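You operate a simulated robot arm through the tools that you are given. There is no shell and no other tool.

You are at the controls of a simulated two-armed robot. One attempt, no reset.

JOB
Weigh the oldest and the newest egg together in the weighing bowl.
Fine: zero the flat scale under the empty bowl first; set the eggs down whole.

Only the result counts: the job must be done as asked and must still hold three seconds after the hand-in. Knocking over, shifting, dropping, spilling or breaking anything else fails it.

ROBOT AND FRAMES
Two 7-joint arms with three-finger grippers on one trunk that stands fixed in place. Base frame: the origin is at the foot of the trunk, x ahead of it, y to its left, z up; the work surface is at about z = 0.88. Lengths are in m, angles in degrees, forces in N, time in s.
The left shoulder is at [0.03, 0.124, 1.083], the right one opposite. With the tool pointing down near the work surface each hand reaches from about 0.1 to 0.78 m from the base axis, measured 20 degrees to its own side. Payload 2.2 kg a hand.
The TCP of each hand is the grasp point between the finger pads, 0.028 m short of the fingertips. In the tool frame z runs along the fingers and y along their closing line. The gripper opens to 0.102 m; its body begins 0.071 m behind the TCP.
Orientation is told as [roll, pitch, yaw] about the base's x, y, z axes, in that order, counted from this pose: with the fingers straight down and closing along the base's y, the tool's x points along the base's -x, its y along +y and its z along -z.

CONTROLS
- The arms move only by the tool apply_moves. It takes "left_series", "right_series" or both (then of equal length, played together; a hand with none holds still); each is a list of rows, each an object (a shift or turn left out is 0, a gripper value left out holds the last) with "rotation": the turn, a rotation vector about the tool's x, y, z in degrees, a list of three; "delta_pos": the shift along the tool's x, y, z in m, a list of three; "gripper": the gripper command, from -1 (fully open) to 1 (shut), values between in proportion. In form: [{"rotation": [wx, wy, wz], "delta_pos": [x, y, z], "gripper": gripper}, ...]. A call has 1 to 20 rows; each row shifts and turns the commanded pose from where the row before left it, along the tool's axes as they then stand. Rows are played at 5 a second. More than 0.05 m and 8.6 degrees between two rows, or a gripper value outside its range, and nothing of the call is played. Where a pose cannot be reached the arm comes as near as it can. A force on the tool above 40 N (or 10 N above the force at the start of the call, whichever is more), or a blocked arm, ends the call early, and 0.2 s more pass. Each finger travels about 0.1436 m/s and halts on what it meets, pressing with about 36 N; the grip force reading is that of the motor and also rises with nothing between the fingers. The clock runs only during rows and for 0.2 s after the last one: add rows that do not move to give the fingers time. The reply holds the time, the measured pose of the TCP, the force on the tool along the base axes, the opening and the grip force, in the units named above and with some noise, with the torque about the TCP (base axes, N m) and any sound that the robot's microphone picked up.
- Cameras (640 x 400 px; columns grow to the right, rows downward): "scene" is now at [0.0483, -0.0062, 1.7962]; the picture's right is [0.11, -0.99, 0.00], its down [-0.80, -0.09, -0.59] and it looks along [0.59, 0.07, -0.81] (base axes); focal length 355 px, centre (320, 200). "left" rides on the left gripper at [0.072, 0.038, -0.086] in its tool frame; the picture's right is [-0.47, 0.89, 0.00], its down [-0.60, -0.32, -0.73] and it looks along [-0.65, -0.34, 0.68] (tool axes); focal length 256 px, centre (320, 200). "right" rides on the right gripper at [0.069, 0.044, -0.086] in its tool frame; the picture's right is [-0.53, 0.85, 0.00], its down [-0.58, -0.36, -0.73] and it looks along [-0.62, -0.39, 0.68] (tool axes); focal length 256 px, centre (320, 200). There is no depth. A picture from a camera that has moved, and an enlarged one, comes with that camera's place and axes in the base frame and with its lens. The place of the scene camera against the robot may be out by one fixed shift of up to 0.018 m in any direction.
- grab_frame(camera): a new picture of that camera. It takes no simulated time.
- lift_body(by): moves the trunk up (or, below 0, down) by that many m; the arms and the scene camera ride with it, the base frame stays. It gives what a move gives, with no picture.
- pan_tilt(pan, tilt): turns the head with the scene camera to pan (to the left, within 143 degrees either way) and tilt (down, from -29 to 69), counted from straight ahead of the robot. It gives what a move gives.
- inspect(camera, box): a new picture of the part [left, top, right, bottom] of that camera's present view, enlarged. It takes no simulated time.
- sign_off(): hands the job in; it is judged then, once.

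Nothing tells you positions but the pictures and the camera data. Unless the task says otherwise, let go and move clear before handing in.

The tools are called after "Request:" as name(argument=value, ...) on one line, values as JSON. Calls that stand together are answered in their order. apply_moves: Moves the arms, as the interface text tells. Its arguments: {"type":"object","properties":{"left_series":{"type":"array"},"right_series":{"type":"array"}},"required":[]} The other tools are called the same way: lift_body (by) moves the trunk up or down; pan_tilt (pan, tilt) turns the head that bears the scene camera; grab_frame (camera) takes a picture; inspect (camera, box) takes an enlarged picture of a part of a camera's view; sign_off () hands the job in.

At the start:

```text
clock: 0.0
left_position: [0.4495, 0.3792, 1.2235]
left_ee_rot: [0.0, -0.1, 0.0]
left_wrist_force: [-0.3, -0.4, 0.0]
left_torque: [-0.01, 0.02, 0.0]
left_finger_gap: 0.102
left_grip_force: 0.1
right_position: [0.5618, -0.1005, 1.276]
right_ee_rot: [-0.1, 0.1, 0.0]
right_wrist_force: [-0.1, 0.2, 0.3]
right_torque: [-0.02, 0.0, 0.04]
right_finger_gap: 0.1022
right_grip_force: 0.1
trunk travel left (down, up): [-0.325, 0.215]
head pan, tilt (commanded): [6.6, 53.8]
```

scene: 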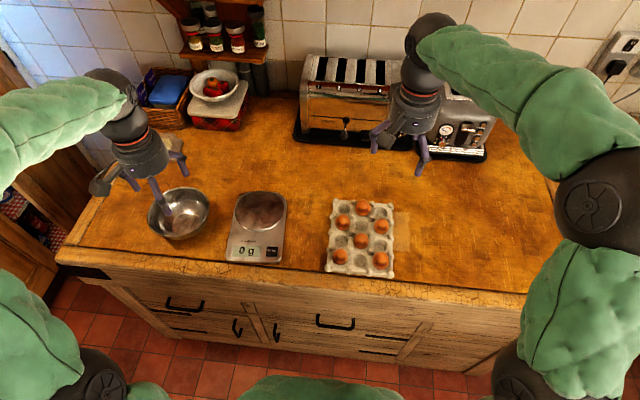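
right: 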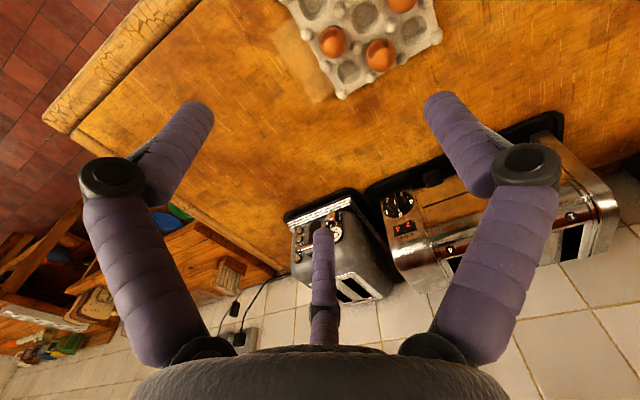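
left: 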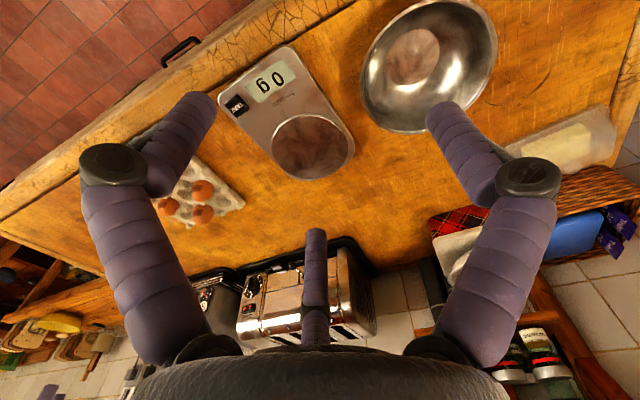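

I see a steel bowl on the left, a flat scale reading 0 g, and an egg tray with several eggs. I'll look closer at the eggs and the scale to find date markings.

Request:
inspect(camera="scene", box=[310, 185, 420, 285])

Request:
inspect(camera="scene", box=[140, 170, 300, 270])

Request:
inspect(camera="scene", box=[100, 20, 320, 160])

```text
4.00 times, centred on (365, 235) of scene
camera zoom: at [0.0483, -0.0062, 1.7962], right [0.11, -0.99, 0.0], down [-0.8, -0.09, -0.59], along [0.59, 0.07, -0.81], focal length 1419 px, centre (140, 60)
```

zoom: 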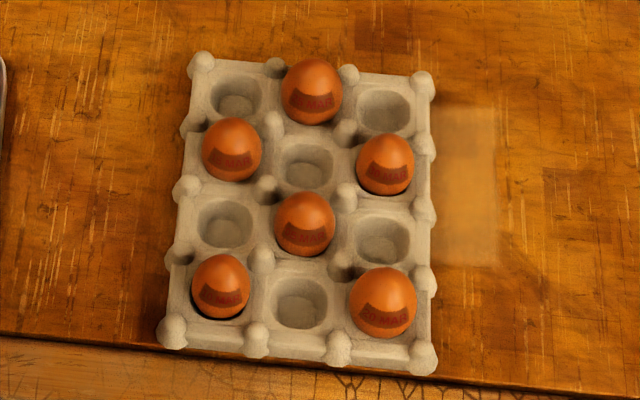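

```text
4.00 times, centred on (220, 220) of scene
camera zoom: at [0.0483, -0.0062, 1.7962], right [0.11, -0.99, 0.0], down [-0.8, -0.09, -0.59], along [0.59, 0.07, -0.81], focal length 1419 px, centre (720, 120)
```

zoom: 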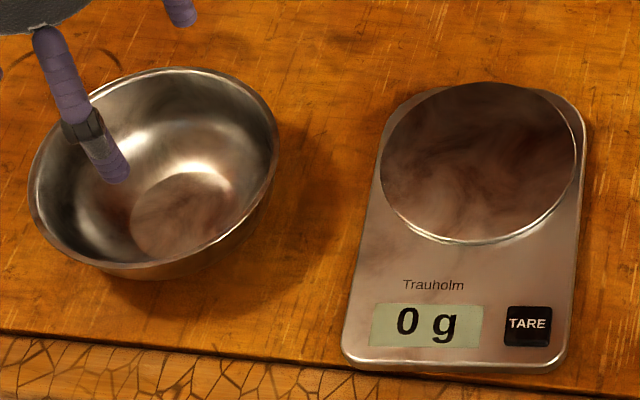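

```text
2.86 times, centred on (210, 90) of scene
camera zoom: at [0.0483, -0.0062, 1.7962], right [0.11, -0.99, 0.0], down [-0.8, -0.09, -0.59], along [0.59, 0.07, -0.81], focal length 1013 px, centre (634, 514)
```

zoom: 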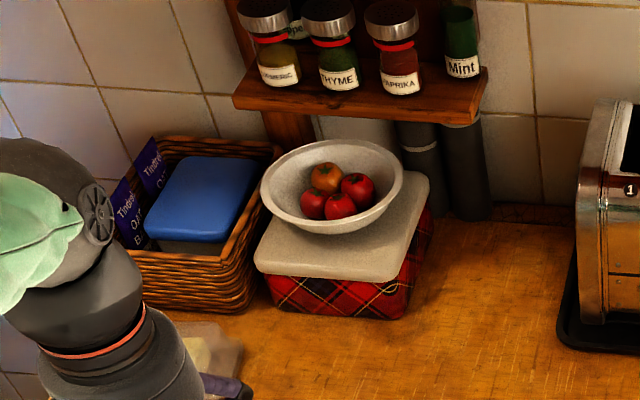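

The eggs carry stamps on the near side. I'll zoom in on each stamp to read it.

Request:
inspect(camera="scene", box=[354, 198, 374, 218])

Request:
inspect(camera="scene", box=[334, 212, 354, 232])

Request:
inspect(camera="scene", box=[372, 216, 392, 236])

Request:
inspect(camera="scene", box=[351, 231, 371, 251])

Request:
inspect(camera="scene", box=[330, 246, 350, 266])

Request:
inspect(camera="scene", box=[371, 250, 391, 270])

```text
16.00 times, centred on (364, 208) of scene
camera zoom: at [0.0483, -0.0062, 1.7962], right [0.11, -0.99, 0.0], down [-0.8, -0.09, -0.59], along [0.59, 0.07, -0.81], focal length 5675 px, centre (-384, 72)
```

zoom: 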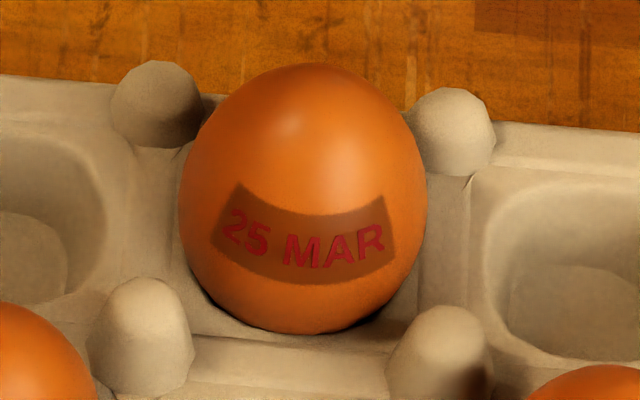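

```text
16.00 times, centred on (344, 222) of scene
camera zoom: at [0.0483, -0.0062, 1.7962], right [0.11, -0.99, 0.0], down [-0.8, -0.09, -0.59], along [0.59, 0.07, -0.81], focal length 5675 px, centre (-64, -152)
```

zoom: 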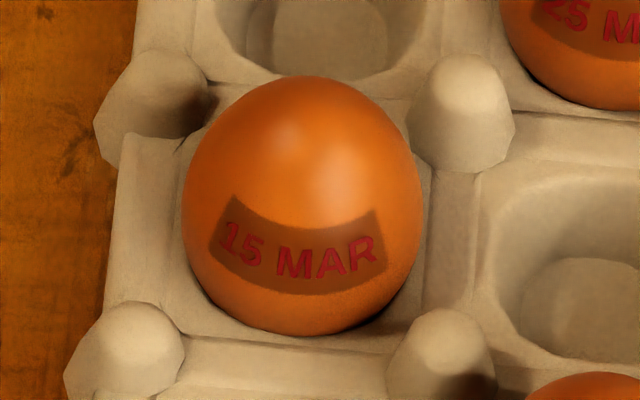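

```text
16.00 times, centred on (382, 226) of scene
camera zoom: at [0.0483, -0.0062, 1.7962], right [0.11, -0.99, 0.0], down [-0.8, -0.09, -0.59], along [0.59, 0.07, -0.81], focal length 5675 px, centre (-672, -216)
```

zoom: 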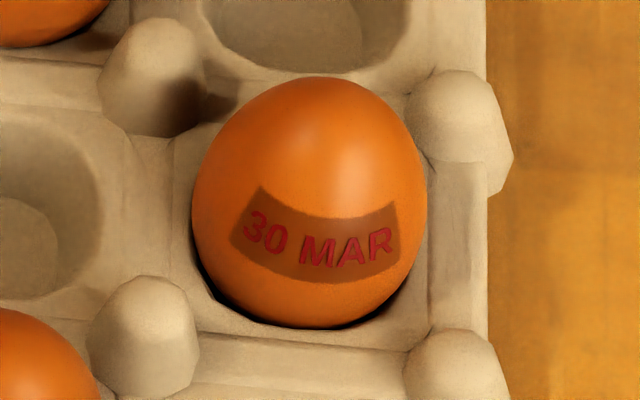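

```text
16.00 times, centred on (361, 241) of scene
camera zoom: at [0.0483, -0.0062, 1.7962], right [0.11, -0.99, 0.0], down [-0.8, -0.09, -0.59], along [0.59, 0.07, -0.81], focal length 5675 px, centre (-336, -456)
```

zoom: 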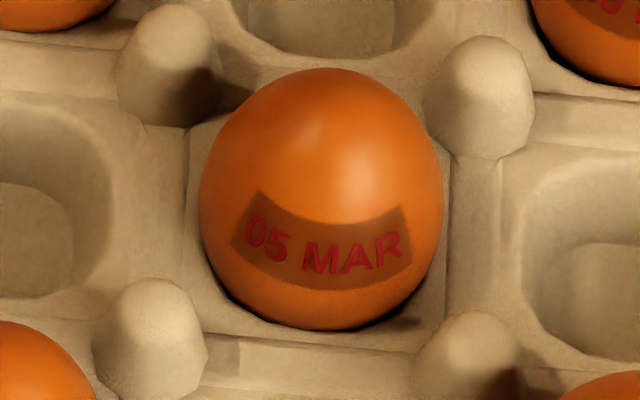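

```text
16.00 times, centred on (340, 256) of scene
camera zoom: at [0.0483, -0.0062, 1.7962], right [0.11, -0.99, 0.0], down [-0.8, -0.09, -0.59], along [0.59, 0.07, -0.81], focal length 5675 px, centre (0, -696)
```

zoom: 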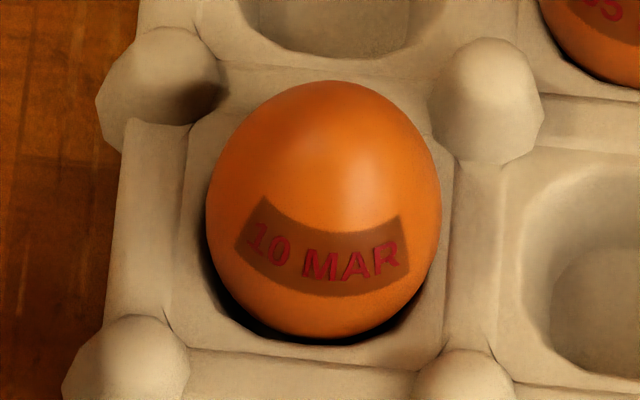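

```text
16.00 times, centred on (381, 260) of scene
camera zoom: at [0.0483, -0.0062, 1.7962], right [0.11, -0.99, 0.0], down [-0.8, -0.09, -0.59], along [0.59, 0.07, -0.81], focal length 5675 px, centre (-656, -760)
```

zoom: 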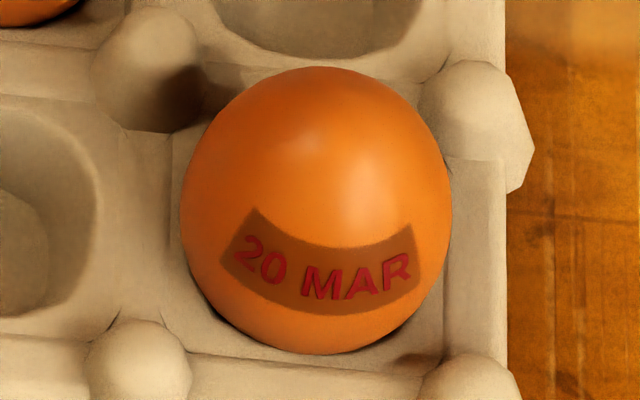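

The oldest egg is "05 MAR" (middle column, third row) and the newest is "30 MAR" (right column, second row). Next I'll look at the bowl and scale through the left wrist camera and the tray through the right one, to get accurate positions.

Request:
inspect(camera="left", box=[200, 0, 520, 200])

Request:
inspect(camera="right", box=[260, 0, 460, 125])

Request:
inspect(camera="scene", box=[350, 60, 510, 200])

Request:
inspect(camera="scene", box=[70, 100, 230, 240])

```text
2.00 times, centred on (360, 100) of left
camera zoom: at [0.3771, 0.4162, 1.3085], right [0.47, 0.89, 0.0], down [0.6, -0.32, 0.73], along [0.65, -0.34, -0.68], focal length 512 px, centre (240, 400)
```

zoom: 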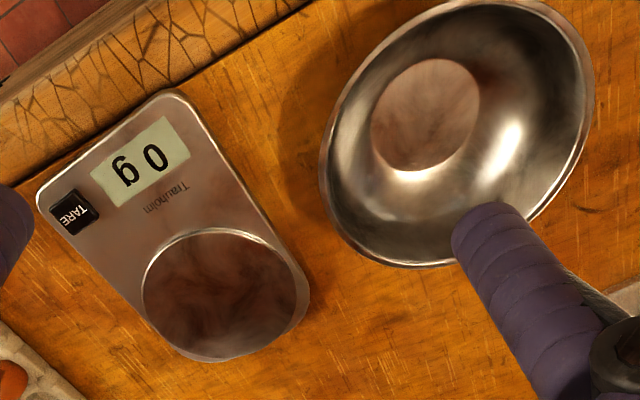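

```text
3.20 times, centred on (360, 62) of right
camera zoom: at [0.4932, -0.0563, 1.3637], right [0.53, 0.85, 0.0], down [0.58, -0.36, 0.73], along [0.62, -0.39, -0.68], focal length 819 px, centre (192, 640)
```

zoom: 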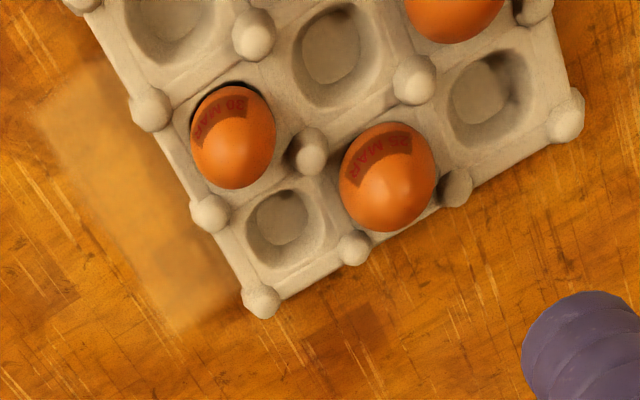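

```text
2.86 times, centred on (430, 130) of scene
camera zoom: at [0.0483, -0.0062, 1.7962], right [0.11, -0.99, 0.0], down [-0.8, -0.09, -0.59], along [0.59, 0.07, -0.81], focal length 1013 px, centre (6, 400)
```

zoom: 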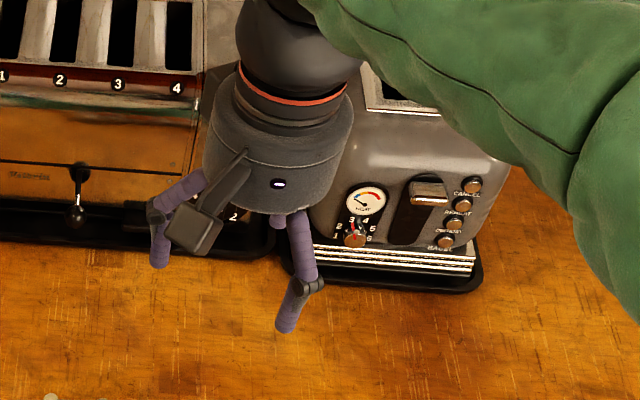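

```text
2.86 times, centred on (150, 170) of scene
camera zoom: at [0.0483, -0.0062, 1.7962], right [0.11, -0.99, 0.0], down [-0.8, -0.09, -0.59], along [0.59, 0.07, -0.81], focal length 1013 px, centre (806, 286)
```

zoom: 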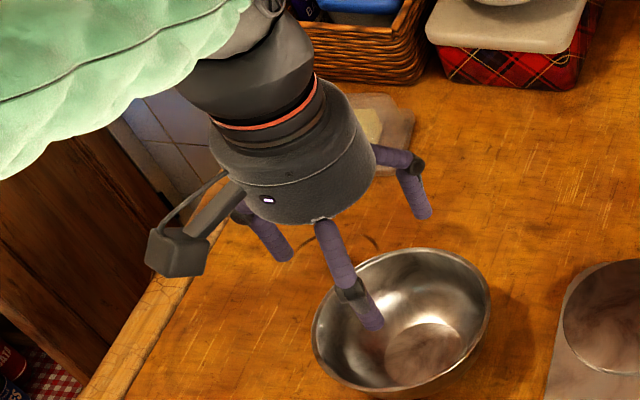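

Fingers sit roughly 120° apart: one on tool +y, two on the −y side. I'll test how they close in free air with the right hand to learn the grasp geometry.

Request:
apply_moves(right_series=[{"gripper": 0.0}, {"gripper": 0.0}, {"gripper": 0.0}])

Request:
grab_frame(camera="right")

Request:
apply_moves(right_series=[{"gripper": 1.0}, {"gripper": 1.0}, {"gripper": 1.0}, {"gripper": 1.0}])

Request:
grab_frame(camera="right")

Request:
inspect(camera="scene", box=[350, 60, 510, 200])

```text
clock: 0.8
left_position: [0.4499, 0.3797, 1.2235]
left_ee_rot: [0.0, 0.0, 0.0]
left_wrist_force: [-0.5, -0.2, 1.0]
left_torque: [0.0, 0.0, 0.0]
left_finger_gap: 0.102
left_grip_force: 0.1
right_position: [0.5606, -0.1007, 1.2766]
right_ee_rot: [0.0, 0.0, 0.0]
right_wrist_force: [0.2, 0.3, -0.7]
right_torque: [0.03, -0.03, 0.0]
right_finger_gap: 0.0512
right_grip_force: 0.0
trunk travel left (down, up): [-0.325, 0.215]
head pan, tilt (commanded): [6.6, 53.8]
```

```text
taken
camera right: at [0.4932, -0.0563, 1.3637], right [0.53, 0.85, 0.0], down [0.58, -0.36, 0.73], along [0.62, -0.39, -0.68], focal length 256 px, centre (320, 200)
```

right: 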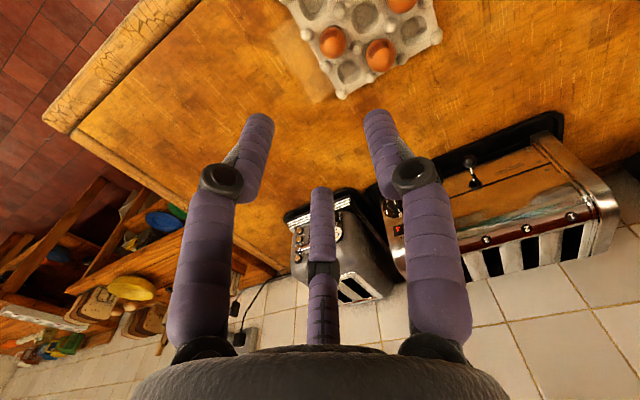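

```text
clock: 1.8
left_position: [0.4493, 0.3792, 1.2233]
left_ee_rot: [0.0, 0.0, 0.0]
left_wrist_force: [0.7, 0.0, -0.5]
left_torque: [0.01, 0.01, 0.02]
left_finger_gap: 0.102
left_grip_force: 0.1
right_position: [0.5606, -0.1, 1.2762]
right_ee_rot: [0.0, 0.0, -0.1]
right_wrist_force: [0.7, -0.2, 0.4]
right_torque: [-0.01, 0.0, -0.03]
right_finger_gap: 0.0021
right_grip_force: 31.6
trunk travel left (down, up): [-0.325, 0.215]
head pan, tilt (commanded): [6.6, 53.8]
```

```text
taken
camera right: at [0.4932, -0.0563, 1.3637], right [0.53, 0.85, 0.0], down [0.58, -0.36, 0.73], along [0.62, -0.39, -0.68], focal length 256 px, centre (320, 200)
```

right: 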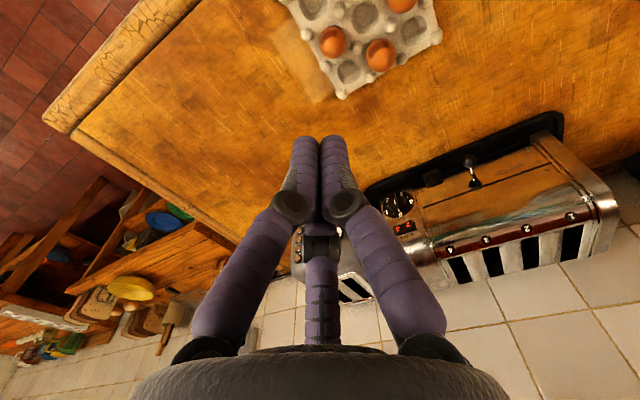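

```text
2.86 times, centred on (430, 130) of scene
camera zoom: at [0.0483, -0.0062, 1.7962], right [0.11, -0.99, 0.0], down [-0.8, -0.09, -0.59], along [0.59, 0.07, -0.81], focal length 1013 px, centre (6, 400)
```

zoom: 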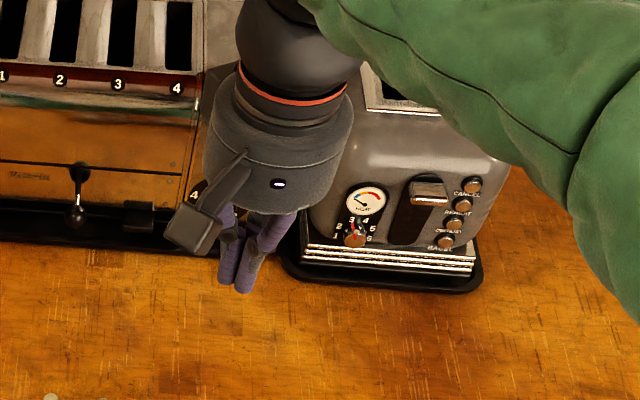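

The fingers close radially onto the tool axis (reading = inscribed diameter). From the two views I put the bowl near (0.565, 0.476), the scale pan near (0.626, 0.262), TARE near (0.497, 0.194), 05 MAR near (0.545, −0.053), and 30 MAR near (0.605, −0.107). I'll bring the right hand closer for an accurate look at the tray.

Request:
apply_moves(right_series=[{"delta_pos": [0.018, 0.018, 0.04], "gripper": -1}, {"delta_pos": [0.018, 0.018, 0.04], "gripper": -1}, {"delta_pos": [0.018, 0.018, 0.04], "gripper": -1}, {"delta_pos": [0.018, 0.018, 0.04], "gripper": -1}, {"delta_pos": [0.018, 0.018, 0.04], "gripper": -1}, {"gripper": -1}])

Request:
grab_frame(camera="right")

Request:
grab_frame(camera="scene")

```text
clock: 3.2
left_position: [0.4506, 0.3783, 1.2237]
left_ee_rot: [0.0, 0.0, 0.0]
left_wrist_force: [0.7, -0.8, -0.1]
left_torque: [0.03, 0.0, 0.01]
left_finger_gap: 0.1018
left_grip_force: 0.1
right_position: [0.4725, -0.0091, 1.0756]
right_ee_rot: [0.1, -0.1, 0.0]
right_wrist_force: [0.1, 0.0, 0.0]
right_torque: [0.0, -0.02, -0.01]
right_finger_gap: 0.102
right_grip_force: 0.1
trunk travel left (down, up): [-0.325, 0.215]
head pan, tilt (commanded): [6.6, 53.8]
```

```text
taken
camera right: at [0.404, 0.0357, 1.1633], right [0.53, 0.85, 0.0], down [0.58, -0.37, 0.73], along [0.62, -0.39, -0.68], focal length 256 px, centre (320, 200)
```

right: 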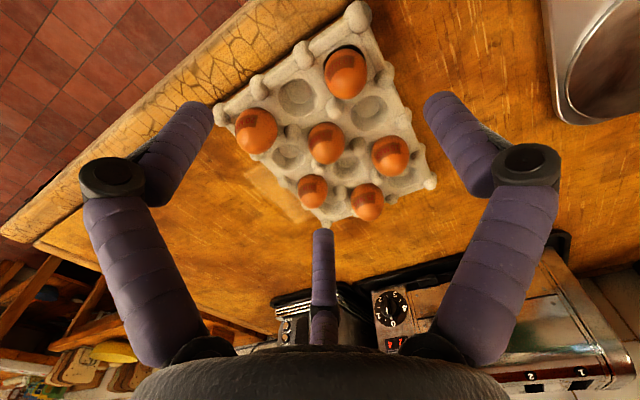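

```text
taken
camera scene: at [0.048, -0.0069, 1.7962], right [0.11, -0.99, 0.0], down [-0.8, -0.09, -0.59], along [0.59, 0.07, -0.81], focal length 355 px, centre (320, 200)
```

scene: 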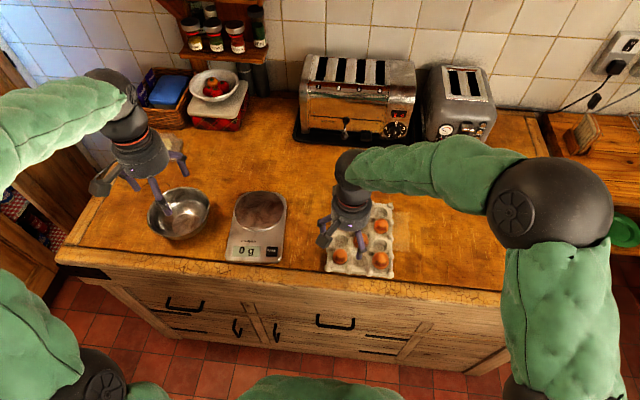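

Request:
inspect(camera="right", box=[200, 0, 456, 240])

Request:
inspect(camera="right", box=[230, 100, 400, 220])

```text
1.67 times, centred on (328, 120) of right
camera zoom: at [0.404, 0.0357, 1.1633], right [0.53, 0.85, 0.0], down [0.58, -0.37, 0.73], along [0.62, -0.39, -0.68], focal length 427 px, centre (307, 333)
```

zoom: 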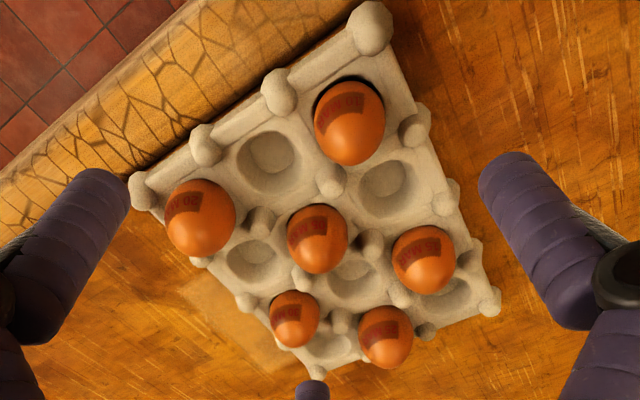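

```text
3.33 times, centred on (315, 160) of right
camera zoom: at [0.404, 0.0357, 1.1633], right [0.53, 0.85, 0.0], down [0.58, -0.37, 0.73], along [0.62, -0.39, -0.68], focal length 853 px, centre (337, 333)
```

zoom: 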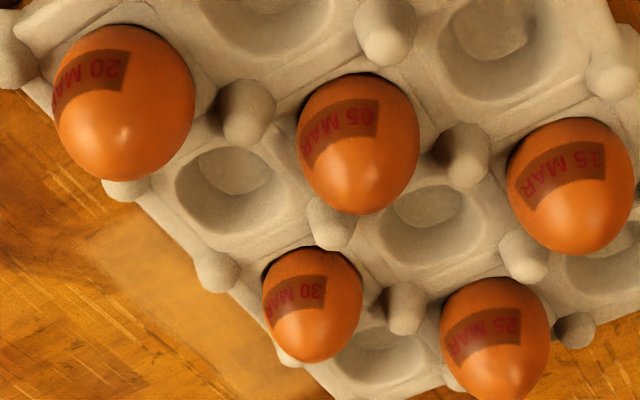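

The tray's pitch is about 0.057 m, egg centres sit near z 0.916 and the post tops near z 0.91. 05 MAR is at about (0.551, −0.049) and 30 MAR at about (0.608, −0.106). Next I want a low side view of the bowl with the left wrist camera, so I can plan the rim grip.

Request:
apply_moves(left_series=[{"delta_pos": [0.017, 0.0315, 0.0243]}, {"delta_pos": [0.017, 0.0315, 0.0243]}, {"delta_pos": [0.017, 0.0315, 0.0243]}, {"delta_pos": [0.017, 0.0315, 0.0243]}, {"delta_pos": [0.017, 0.0315, 0.0243]}, {"delta_pos": [0.017, 0.0315, 0.0243]}, {"delta_pos": [0.017, 0.0315, 0.0243]}, {"rotation": [4.0, -7.55, 0]}, {"rotation": [4.0, -7.55, 0]}, {"rotation": [4.0, -7.55, 0]}, {"rotation": [4.0, -7.55, 0]}, {}, {}])

Request:
grab_frame(camera="left")

Request:
grab_frame(camera="scene")

```text
clock: 6.0
left_position: [0.3294, 0.5999, 1.0535]
left_ee_rot: [-17.7, -29.9, 4.8]
left_wrist_force: [-0.7, -0.3, 0.4]
left_torque: [-0.03, 0.01, 0.01]
left_finger_gap: 0.102
left_grip_force: 0.2
right_position: [0.4729, -0.0075, 1.0775]
right_ee_rot: [-0.1, 0.0, 0.0]
right_wrist_force: [-0.1, -0.1, -0.2]
right_torque: [0.0, 0.01, 0.0]
right_finger_gap: 0.1021
right_grip_force: 0.0
trunk travel left (down, up): [-0.325, 0.215]
head pan, tilt (commanded): [6.6, 53.8]
```

```text
taken
camera left: at [0.2276, 0.6533, 1.0783], right [0.47, 0.89, 0.0], down [0.14, -0.07, 0.99], along [0.87, -0.46, -0.15], focal length 256 px, centre (320, 200)
```

left: 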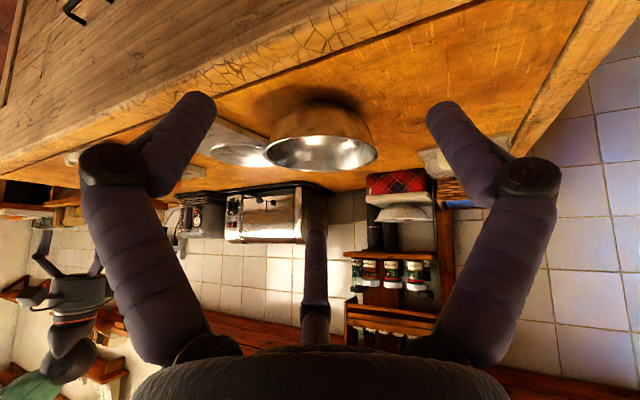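

```text
taken
camera scene: at [0.048, -0.0057, 1.7962], right [0.11, -0.99, 0.0], down [-0.8, -0.09, -0.59], along [0.59, 0.07, -0.81], focal length 355 px, centre (320, 200)
```

scene: 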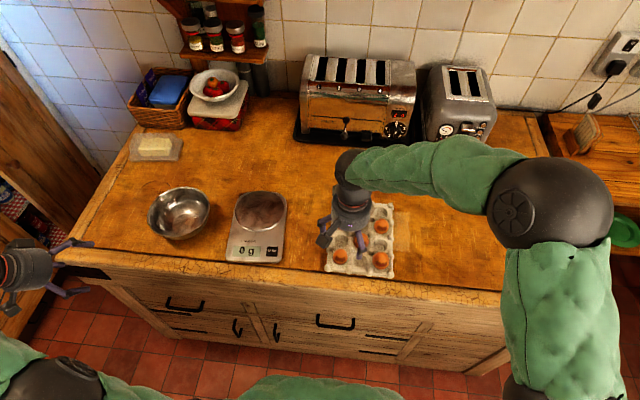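

Request:
inspect(camera="left", box=[250, 85, 390, 185])

Request:
inspect(camera="left", box=[60, 100, 300, 220])

Request:
inspect(camera="scene", box=[140, 170, 300, 270])

```text
4.00 times, centred on (320, 135) of left
camera zoom: at [0.2276, 0.6533, 1.0783], right [0.47, 0.89, 0.0], down [0.14, -0.07, 0.99], along [0.87, -0.46, -0.15], focal length 1024 px, centre (320, 460)
```

zoom: 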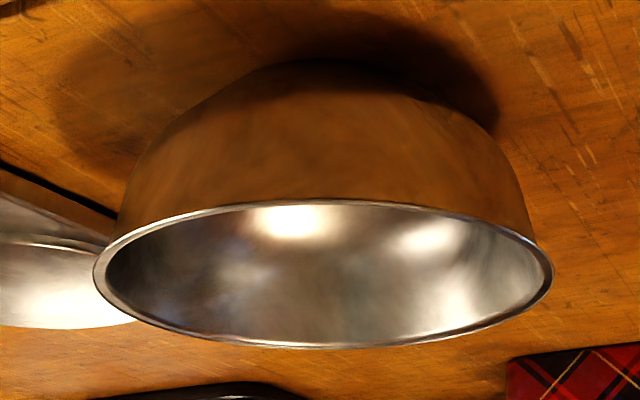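

```text
2.67 times, centred on (180, 160) of left
camera zoom: at [0.2276, 0.6533, 1.0783], right [0.47, 0.89, 0.0], down [0.14, -0.07, 0.99], along [0.87, -0.46, -0.15], focal length 683 px, centre (693, 307)
```

zoom: 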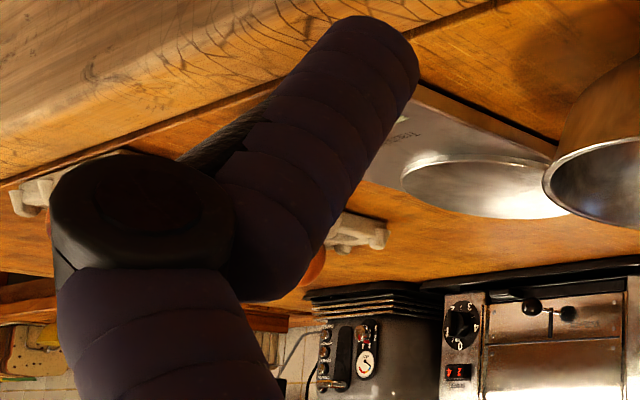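

```text
4.00 times, centred on (220, 220) of scene
camera zoom: at [0.048, -0.0057, 1.7962], right [0.11, -0.99, 0.0], down [-0.8, -0.09, -0.59], along [0.59, 0.07, -0.81], focal length 1419 px, centre (720, 120)
```

zoom: 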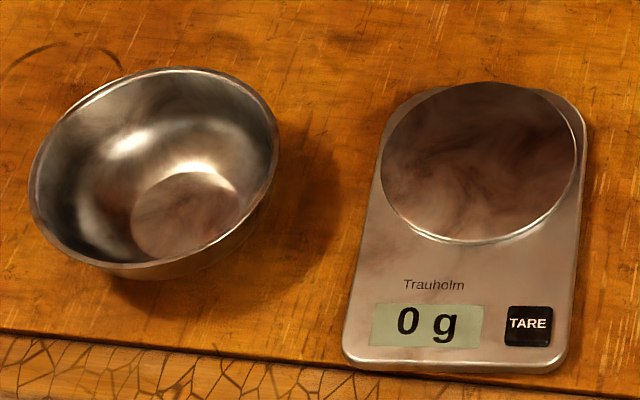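

The side view shows the bowl's wall leaning about 20° from vertical, with rim z ≈ 0.948 and radius ≈ 0.088, centred near (0.566, 0.476). I'll clear the right hand to the right, and bring the left hand back upright to a pre-grasp above the bowl's −y rim, leaning 20° to match the wall.

Request:
apply_moves(left_series=[{"rotation": [-4.0, 7.55, 0]}, {"rotation": [-4.0, 7.55, 0]}, {"rotation": [-4.0, 7.55, 0]}, {"rotation": [-4.0, 7.55, 0]}, {"delta_pos": [-0.0296, -0.02975, -0.0034]}, {"delta_pos": [-0.0296, -0.02975, -0.0034]}, {"delta_pos": [-0.0296, -0.02975, -0.0034]}, {"delta_pos": [-0.0296, -0.02975, -0.0034]}, {"delta_pos": [-0.0296, -0.02975, -0.0034]}, {"delta_pos": [-0.0296, -0.02975, -0.0034]}, {"delta_pos": [-0.0296, -0.02975, -0.0034]}, {"delta_pos": [-0.0296, -0.02975, -0.0034]}, {"rotation": [-6.667, 0, 0], "gripper": -0.18}, {"rotation": [-6.667, 0, 0], "gripper": -0.18}, {"rotation": [-6.667, 0, 0], "gripper": -0.18}, {"gripper": -0.18}], right_series=[{"delta_pos": [0, -0.04, -0.02]}, {"delta_pos": [0, -0.04, -0.02]}, {"delta_pos": [0, -0.04, -0.02]}, {"delta_pos": [0, -0.04, -0.02]}, {"delta_pos": [0, -0.04, -0.02]}, {}, {}, {}, {}, {}, {}, {}, {}, {}, {}, {}])

Request:
grab_frame(camera="left")

Request:
grab_frame(camera="scene")

```text
clock: 9.4
left_position: [0.5673, 0.3608, 1.0818]
left_ee_rot: [20.1, -0.1, -0.1]
left_wrist_force: [-0.4, 0.2, 0.3]
left_torque: [0.02, 0.02, -0.01]
left_finger_gap: 0.0601
left_grip_force: 0.1
right_position: [0.4703, -0.2109, 1.1766]
right_ee_rot: [0.0, 0.1, 0.0]
right_wrist_force: [0.1, 0.4, -0.1]
right_torque: [-0.02, 0.01, 0.0]
right_finger_gap: 0.1018
right_grip_force: 0.0
trunk travel left (down, up): [-0.325, 0.215]
head pan, tilt (commanded): [6.6, 53.8]
```

```text
taken
camera left: at [0.4955, 0.3665, 1.1749], right [0.46, 0.83, 0.3], down [0.6, -0.55, 0.58], along [0.65, -0.09, -0.76], focal length 256 px, centre (320, 200)
```

left: 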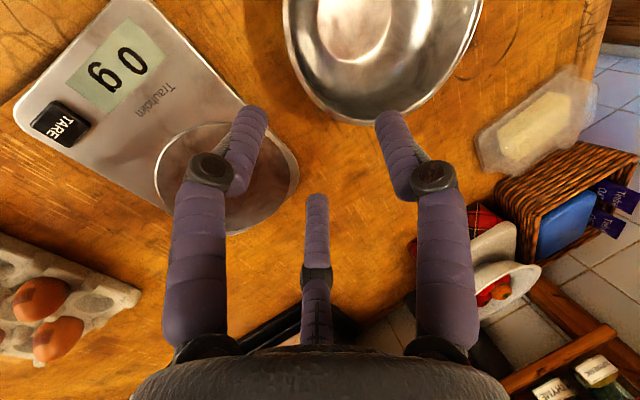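

```text
taken
camera scene: at [0.0485, -0.0058, 1.7962], right [0.11, -0.99, 0.0], down [-0.8, -0.09, -0.59], along [0.59, 0.07, -0.81], focal length 355 px, centre (320, 200)
```

scene: 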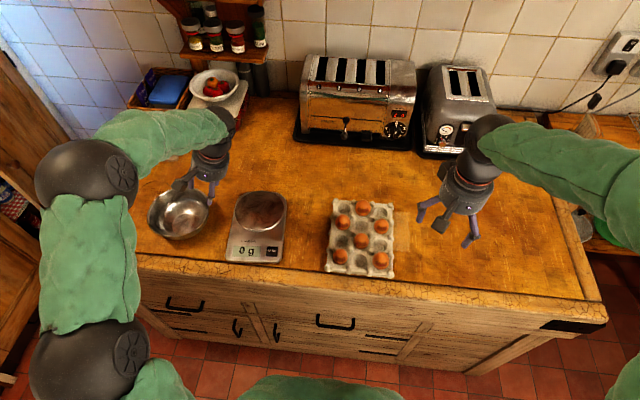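

The left hand is leaning 20° above the bowl's −y side. I'll zoom in on the rim to refine the grasp position before descending.

Request:
inspect(camera="left", box=[270, 0, 500, 140])

Request:
inspect(camera="left", box=[0, 0, 310, 240])

```text
2.78 times, centred on (385, 70) of left
camera zoom: at [0.4955, 0.3665, 1.1749], right [0.46, 0.83, 0.3], down [0.6, -0.55, 0.58], along [0.65, -0.09, -0.76], focal length 712 px, centre (139, 562)
```

zoom: 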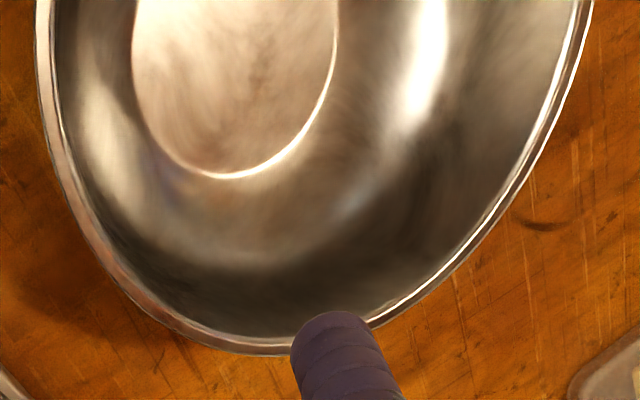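

```text
1.67 times, centred on (155, 120) of left
camera zoom: at [0.4955, 0.3665, 1.1749], right [0.46, 0.83, 0.3], down [0.6, -0.55, 0.58], along [0.65, -0.09, -0.76], focal length 427 px, centre (595, 333)
```

zoom: 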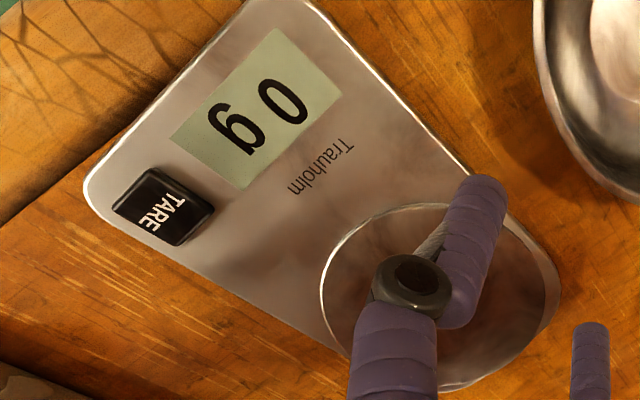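

The rim fit gives centre (0.568, 0.478), radius 0.089. I'll descend along the wall so that finger A goes inside the rim and the other two stay outside.

Request:
apply_moves(left_series=[{"delta_pos": [0, -0.0188, 0.02]}, {"delta_pos": [0, 0, 0.03]}, {"delta_pos": [0, 0, 0.03]}, {"delta_pos": [0, 0, 0.03]}, {"delta_pos": [0, 0, 0.0395]}, {}])

Request:
grab_frame(camera="left")

Request:
inspect(camera="scene", box=[130, 130, 290, 250])

```text
clock: 10.8
left_position: [0.5648, 0.3951, 0.936]
left_ee_rot: [20.0, -0.1, 0.1]
left_wrist_force: [0.9, 0.5, -0.9]
left_torque: [0.0, -0.01, -0.02]
left_finger_gap: 0.0601
left_grip_force: 0.1
right_position: [0.4683, -0.2099, 1.1789]
right_ee_rot: [-0.1, 0.0, 0.0]
right_wrist_force: [0.4, -0.6, 0.1]
right_torque: [0.03, 0.01, 0.0]
right_finger_gap: 0.102
right_grip_force: 0.1
trunk travel left (down, up): [-0.325, 0.215]
head pan, tilt (commanded): [6.6, 53.8]
```

```text
taken
camera left: at [0.4926, 0.4005, 1.0288], right [0.46, 0.83, 0.3], down [0.6, -0.55, 0.58], along [0.65, -0.09, -0.76], focal length 256 px, centre (320, 200)
```

left: 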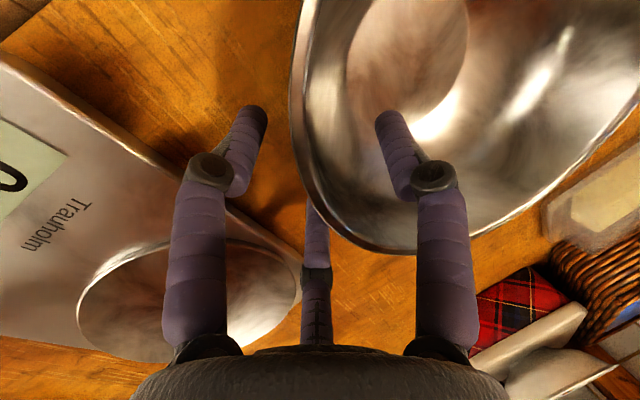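

```text
3.33 times, centred on (210, 190) of scene
camera zoom: at [0.0476, -0.007, 1.7962], right [0.11, -0.99, 0.0], down [-0.8, -0.09, -0.59], along [0.59, 0.07, -0.81], focal length 1182 px, centre (687, 233)
```

zoom: 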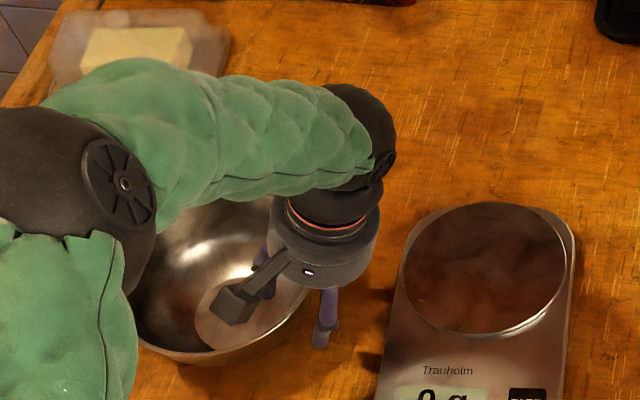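

One finger is inside the bowl and two are outside, with the rim between them. I'll close gently in steps.

Request:
apply_moves(left_series=[{"gripper": 0.1}, {"gripper": 0.3}, {"gripper": 0.45}, {"gripper": 0.55}, {"gripper": 0.65}, {"gripper": 0.75}, {"gripper": 0.82}, {"gripper": 0.88}, {"gripper": 0.94}, {"gripper": 1.0}, {"gripper": 1.0}, {"gripper": 1.0}])

Request:
grab_frame(camera="left")

Request:
inspect(camera="scene", box=[130, 130, 290, 250])

```text
clock: 13.4
left_position: [0.5644, 0.3941, 0.9354]
left_ee_rot: [20.0, 0.0, 0.0]
left_wrist_force: [1.5, 0.0, -0.3]
left_torque: [-0.1, 0.03, -0.06]
left_finger_gap: 0.0066
left_grip_force: 35.4
right_position: [0.4686, -0.2097, 1.1777]
right_ee_rot: [0.0, 0.0, -0.1]
right_wrist_force: [0.2, 0.5, -0.6]
right_torque: [0.0, -0.01, -0.03]
right_finger_gap: 0.102
right_grip_force: 0.0
trunk travel left (down, up): [-0.325, 0.215]
head pan, tilt (commanded): [6.6, 53.8]
```

```text
taken
camera left: at [0.4931, 0.4006, 1.0285], right [0.46, 0.83, 0.3], down [0.6, -0.55, 0.58], along [0.65, -0.09, -0.76], focal length 256 px, centre (320, 200)
```

left: 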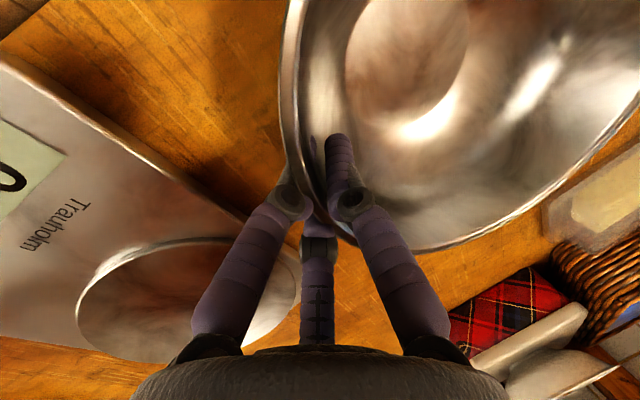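

```text
3.33 times, centred on (210, 190) of scene
camera zoom: at [0.0485, -0.0062, 1.7962], right [0.11, -0.99, 0.0], down [-0.8, -0.09, -0.59], along [0.59, 0.07, -0.81], focal length 1182 px, centre (687, 233)
```

zoom: 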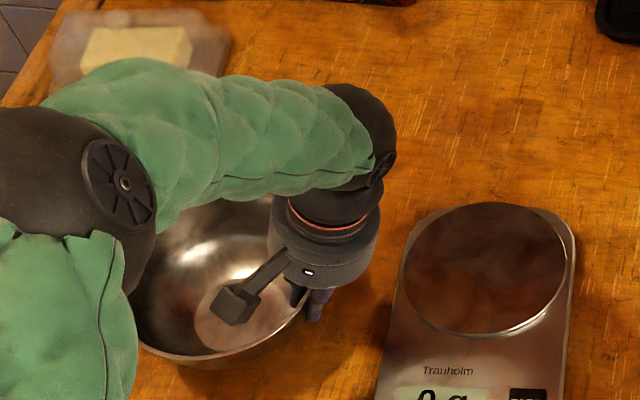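

The grip reads 35 N on the rim and the bowl stayed put. I'll lift slowly straight up and check the bowl.

Request:
apply_moves(left_series=[{"delta_pos": [0, 0.0017, -0.0047], "gripper": 1}, {"delta_pos": [0, 0.0017, -0.0047], "gripper": 1}, {"delta_pos": [0, 0.0034, -0.0094], "gripper": 1}, {"delta_pos": [0, 0.0034, -0.0094], "gripper": 1}, {"gripper": 1}, {"gripper": 1}])

Request:
grab_frame(camera="left")

Request:
inspect(camera="scene", box=[130, 130, 290, 250])

```text
clock: 14.8
left_position: [0.5657, 0.3946, 0.9647]
left_ee_rot: [20.0, 0.0, 0.0]
left_wrist_force: [-1.5, -0.4, -0.1]
left_torque: [-0.18, 0.04, -0.03]
left_finger_gap: 0.0073
left_grip_force: 34.9
right_position: [0.4686, -0.2104, 1.1779]
right_ee_rot: [-0.1, 0.0, 0.0]
right_wrist_force: [0.5, 0.3, -0.3]
right_torque: [0.02, -0.01, -0.03]
right_finger_gap: 0.102
right_grip_force: 0.0
trunk travel left (down, up): [-0.325, 0.215]
head pan, tilt (commanded): [6.6, 53.8]
```

```text
taken
camera left: at [0.4939, 0.3999, 1.0567], right [0.47, 0.83, 0.3], down [0.6, -0.55, 0.58], along [0.65, -0.09, -0.76], focal length 256 px, centre (320, 200)
```

left: 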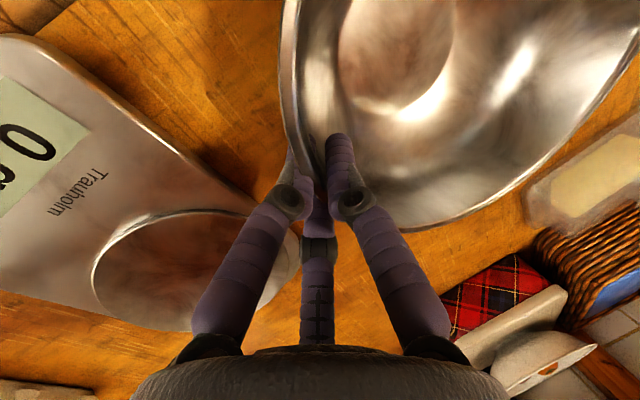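

```text
3.33 times, centred on (210, 190) of scene
camera zoom: at [0.0484, -0.0062, 1.7962], right [0.11, -0.99, 0.0], down [-0.8, -0.09, -0.59], along [0.59, 0.07, -0.81], focal length 1182 px, centre (687, 233)
```

zoom: 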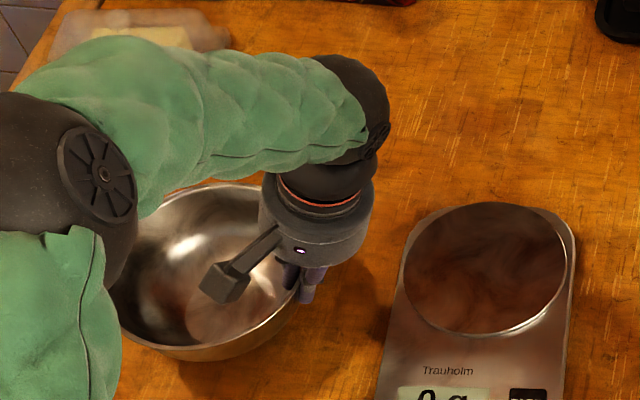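

The bowl is coming up; there may be a small droop. I'll lift further and then check the tilt.

Request:
apply_moves(left_series=[{"delta_pos": [0, 0.0068, -0.0188], "gripper": 1}, {"delta_pos": [0, 0.0068, -0.0188], "gripper": 1}, {"delta_pos": [0, 0.0068, -0.0188], "gripper": 1}, {"gripper": 1}, {"gripper": 1}])

Request:
grab_frame(camera="left")

Request:
inspect(camera="scene", box=[130, 130, 290, 250])

Request:
grab_frame(camera="right")

```text
clock: 16.0
left_position: [0.566, 0.3932, 1.0231]
left_ee_rot: [20.0, 0.0, -0.1]
left_wrist_force: [0.3, 0.3, -1.5]
left_torque: [-0.18, 0.01, -0.04]
left_finger_gap: 0.0071
left_grip_force: 35.0
right_position: [0.4701, -0.2107, 1.1778]
right_ee_rot: [0.0, 0.0, 0.0]
right_wrist_force: [-0.1, 0.4, -0.2]
right_torque: [0.02, 0.01, -0.04]
right_finger_gap: 0.1022
right_grip_force: 0.1
trunk travel left (down, up): [-0.325, 0.215]
head pan, tilt (commanded): [6.6, 53.8]
```

```text
taken
camera left: at [0.4938, 0.3985, 1.1163], right [0.46, 0.83, 0.3], down [0.6, -0.55, 0.58], along [0.65, -0.09, -0.76], focal length 256 px, centre (320, 200)
```

left: 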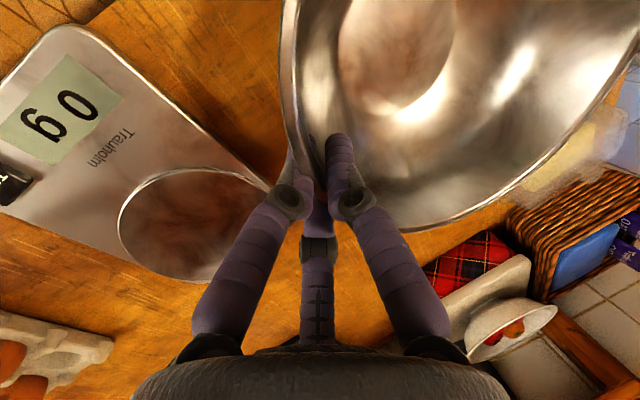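

```text
3.33 times, centred on (210, 190) of scene
camera zoom: at [0.0483, -0.0061, 1.7962], right [0.11, -0.99, 0.0], down [-0.8, -0.09, -0.59], along [0.59, 0.07, -0.81], focal length 1182 px, centre (687, 233)
```

zoom: 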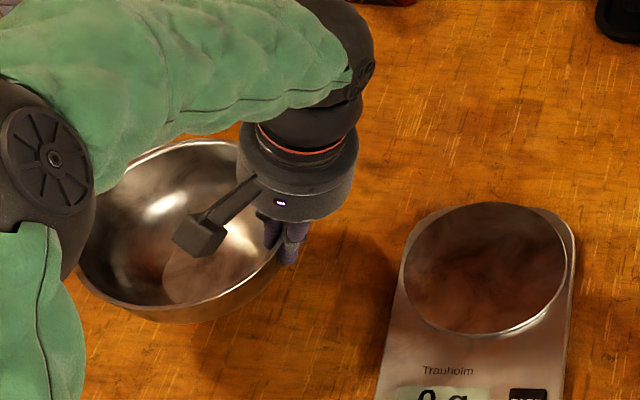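

```text
taken
camera right: at [0.4013, -0.1661, 1.2645], right [0.53, 0.85, 0.0], down [0.58, -0.36, 0.73], along [0.62, -0.39, -0.68], focal length 256 px, centre (320, 200)
```

right: 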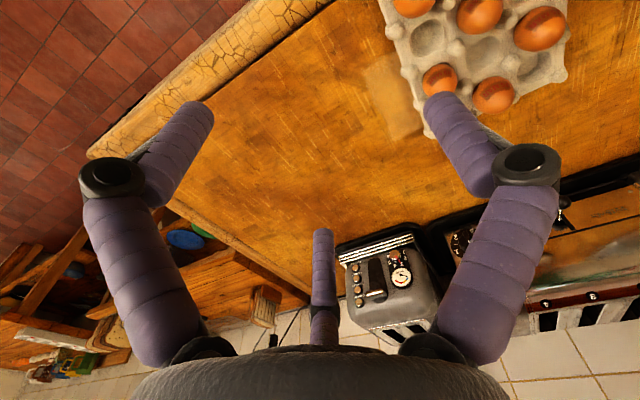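

The bowl is held steadily. I'll zoom in to measure its droop so I can level it before placing.

Request:
inspect(camera="left", box=[270, 0, 640, 240])

```text
1.67 times, centred on (455, 120) of left
camera zoom: at [0.4938, 0.3985, 1.1163], right [0.46, 0.83, 0.3], down [0.6, -0.55, 0.58], along [0.65, -0.09, -0.76], focal length 427 px, centre (95, 333)
```

zoom: 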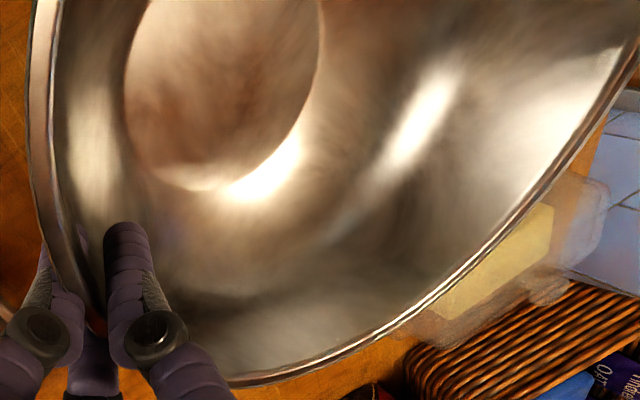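

The bowl droops roughly 6° (far side down). I'll level it by tilting the hand 6° more, then carry it slowly over the scale pan at about (0.625, 0.261), staying above it.

Request:
apply_moves(left_series=[{"rotation": [-3, 0, 0], "gripper": 1}, {"rotation": [-3, 0, 0], "gripper": 1}, {"delta_pos": [-0.0058, -0.01929, -0.00941], "gripper": 1}, {"delta_pos": [-0.0058, -0.01929, -0.00941], "gripper": 1}, {"delta_pos": [-0.0058, -0.01929, -0.00941], "gripper": 1}, {"delta_pos": [-0.0058, -0.01929, -0.00941], "gripper": 1}, {"delta_pos": [-0.0058, -0.01929, -0.00941], "gripper": 1}, {"delta_pos": [-0.0058, -0.01929, -0.00941], "gripper": 1}, {"delta_pos": [-0.0058, -0.01929, -0.00941], "gripper": 1}, {"delta_pos": [-0.0058, -0.01929, -0.00941], "gripper": 1}, {"delta_pos": [-0.0058, -0.01929, -0.00941], "gripper": 1}, {"delta_pos": [-0.0058, -0.01929, -0.00941], "gripper": 1}, {"gripper": 1}, {"gripper": 1}])

Request:
grab_frame(camera="left")

Request:
grab_frame(camera="scene")

Request:
inspect(camera="scene", box=[180, 140, 340, 270])

```text
clock: 19.0
left_position: [0.6253, 0.1791, 1.0231]
left_ee_rot: [25.9, 0.0, 0.0]
left_wrist_force: [0.4, -1.0, -2.3]
left_torque: [-0.21, 0.01, 0.02]
left_finger_gap: 0.0073
left_grip_force: 35.2
right_position: [0.4702, -0.2103, 1.177]
right_ee_rot: [0.0, 0.0, 0.1]
right_wrist_force: [-0.4, -0.3, 0.8]
right_torque: [0.01, 0.01, -0.02]
right_finger_gap: 0.1019
right_grip_force: 0.1
trunk travel left (down, up): [-0.325, 0.215]
head pan, tilt (commanded): [6.6, 53.8]
```

```text
taken
camera left: at [0.5532, 0.175, 1.1157], right [0.46, 0.8, 0.39], down [0.6, -0.61, 0.52], along [0.65, -0.01, -0.76], focal length 256 px, centre (320, 200)
```

left: 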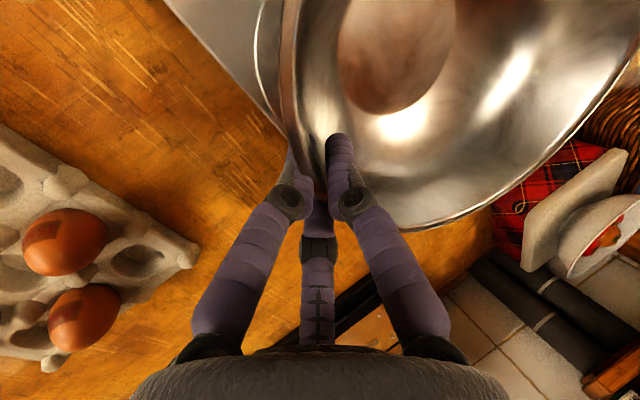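

```text
taken
camera scene: at [0.0488, -0.0067, 1.7962], right [0.11, -0.99, 0.0], down [-0.8, -0.09, -0.59], along [0.59, 0.07, -0.81], focal length 355 px, centre (320, 200)
```

scene: 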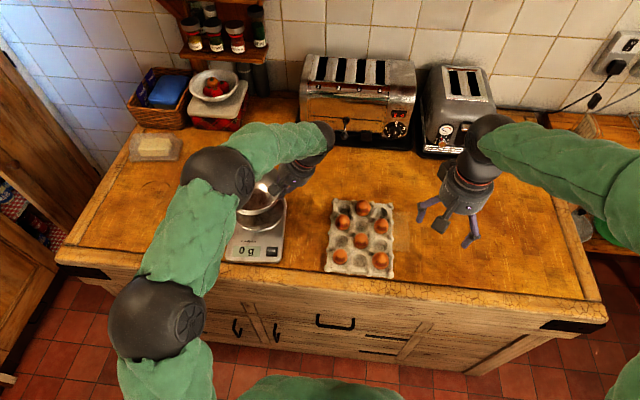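

```text
3.08 times, centred on (260, 205) of scene
camera zoom: at [0.0488, -0.0067, 1.7962], right [0.11, -0.99, 0.0], down [-0.8, -0.09, -0.59], along [0.59, 0.07, -0.81], focal length 1091 px, centre (505, 185)
```

zoom: 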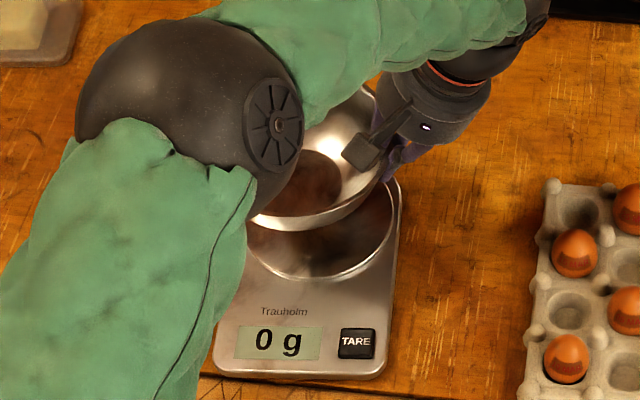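

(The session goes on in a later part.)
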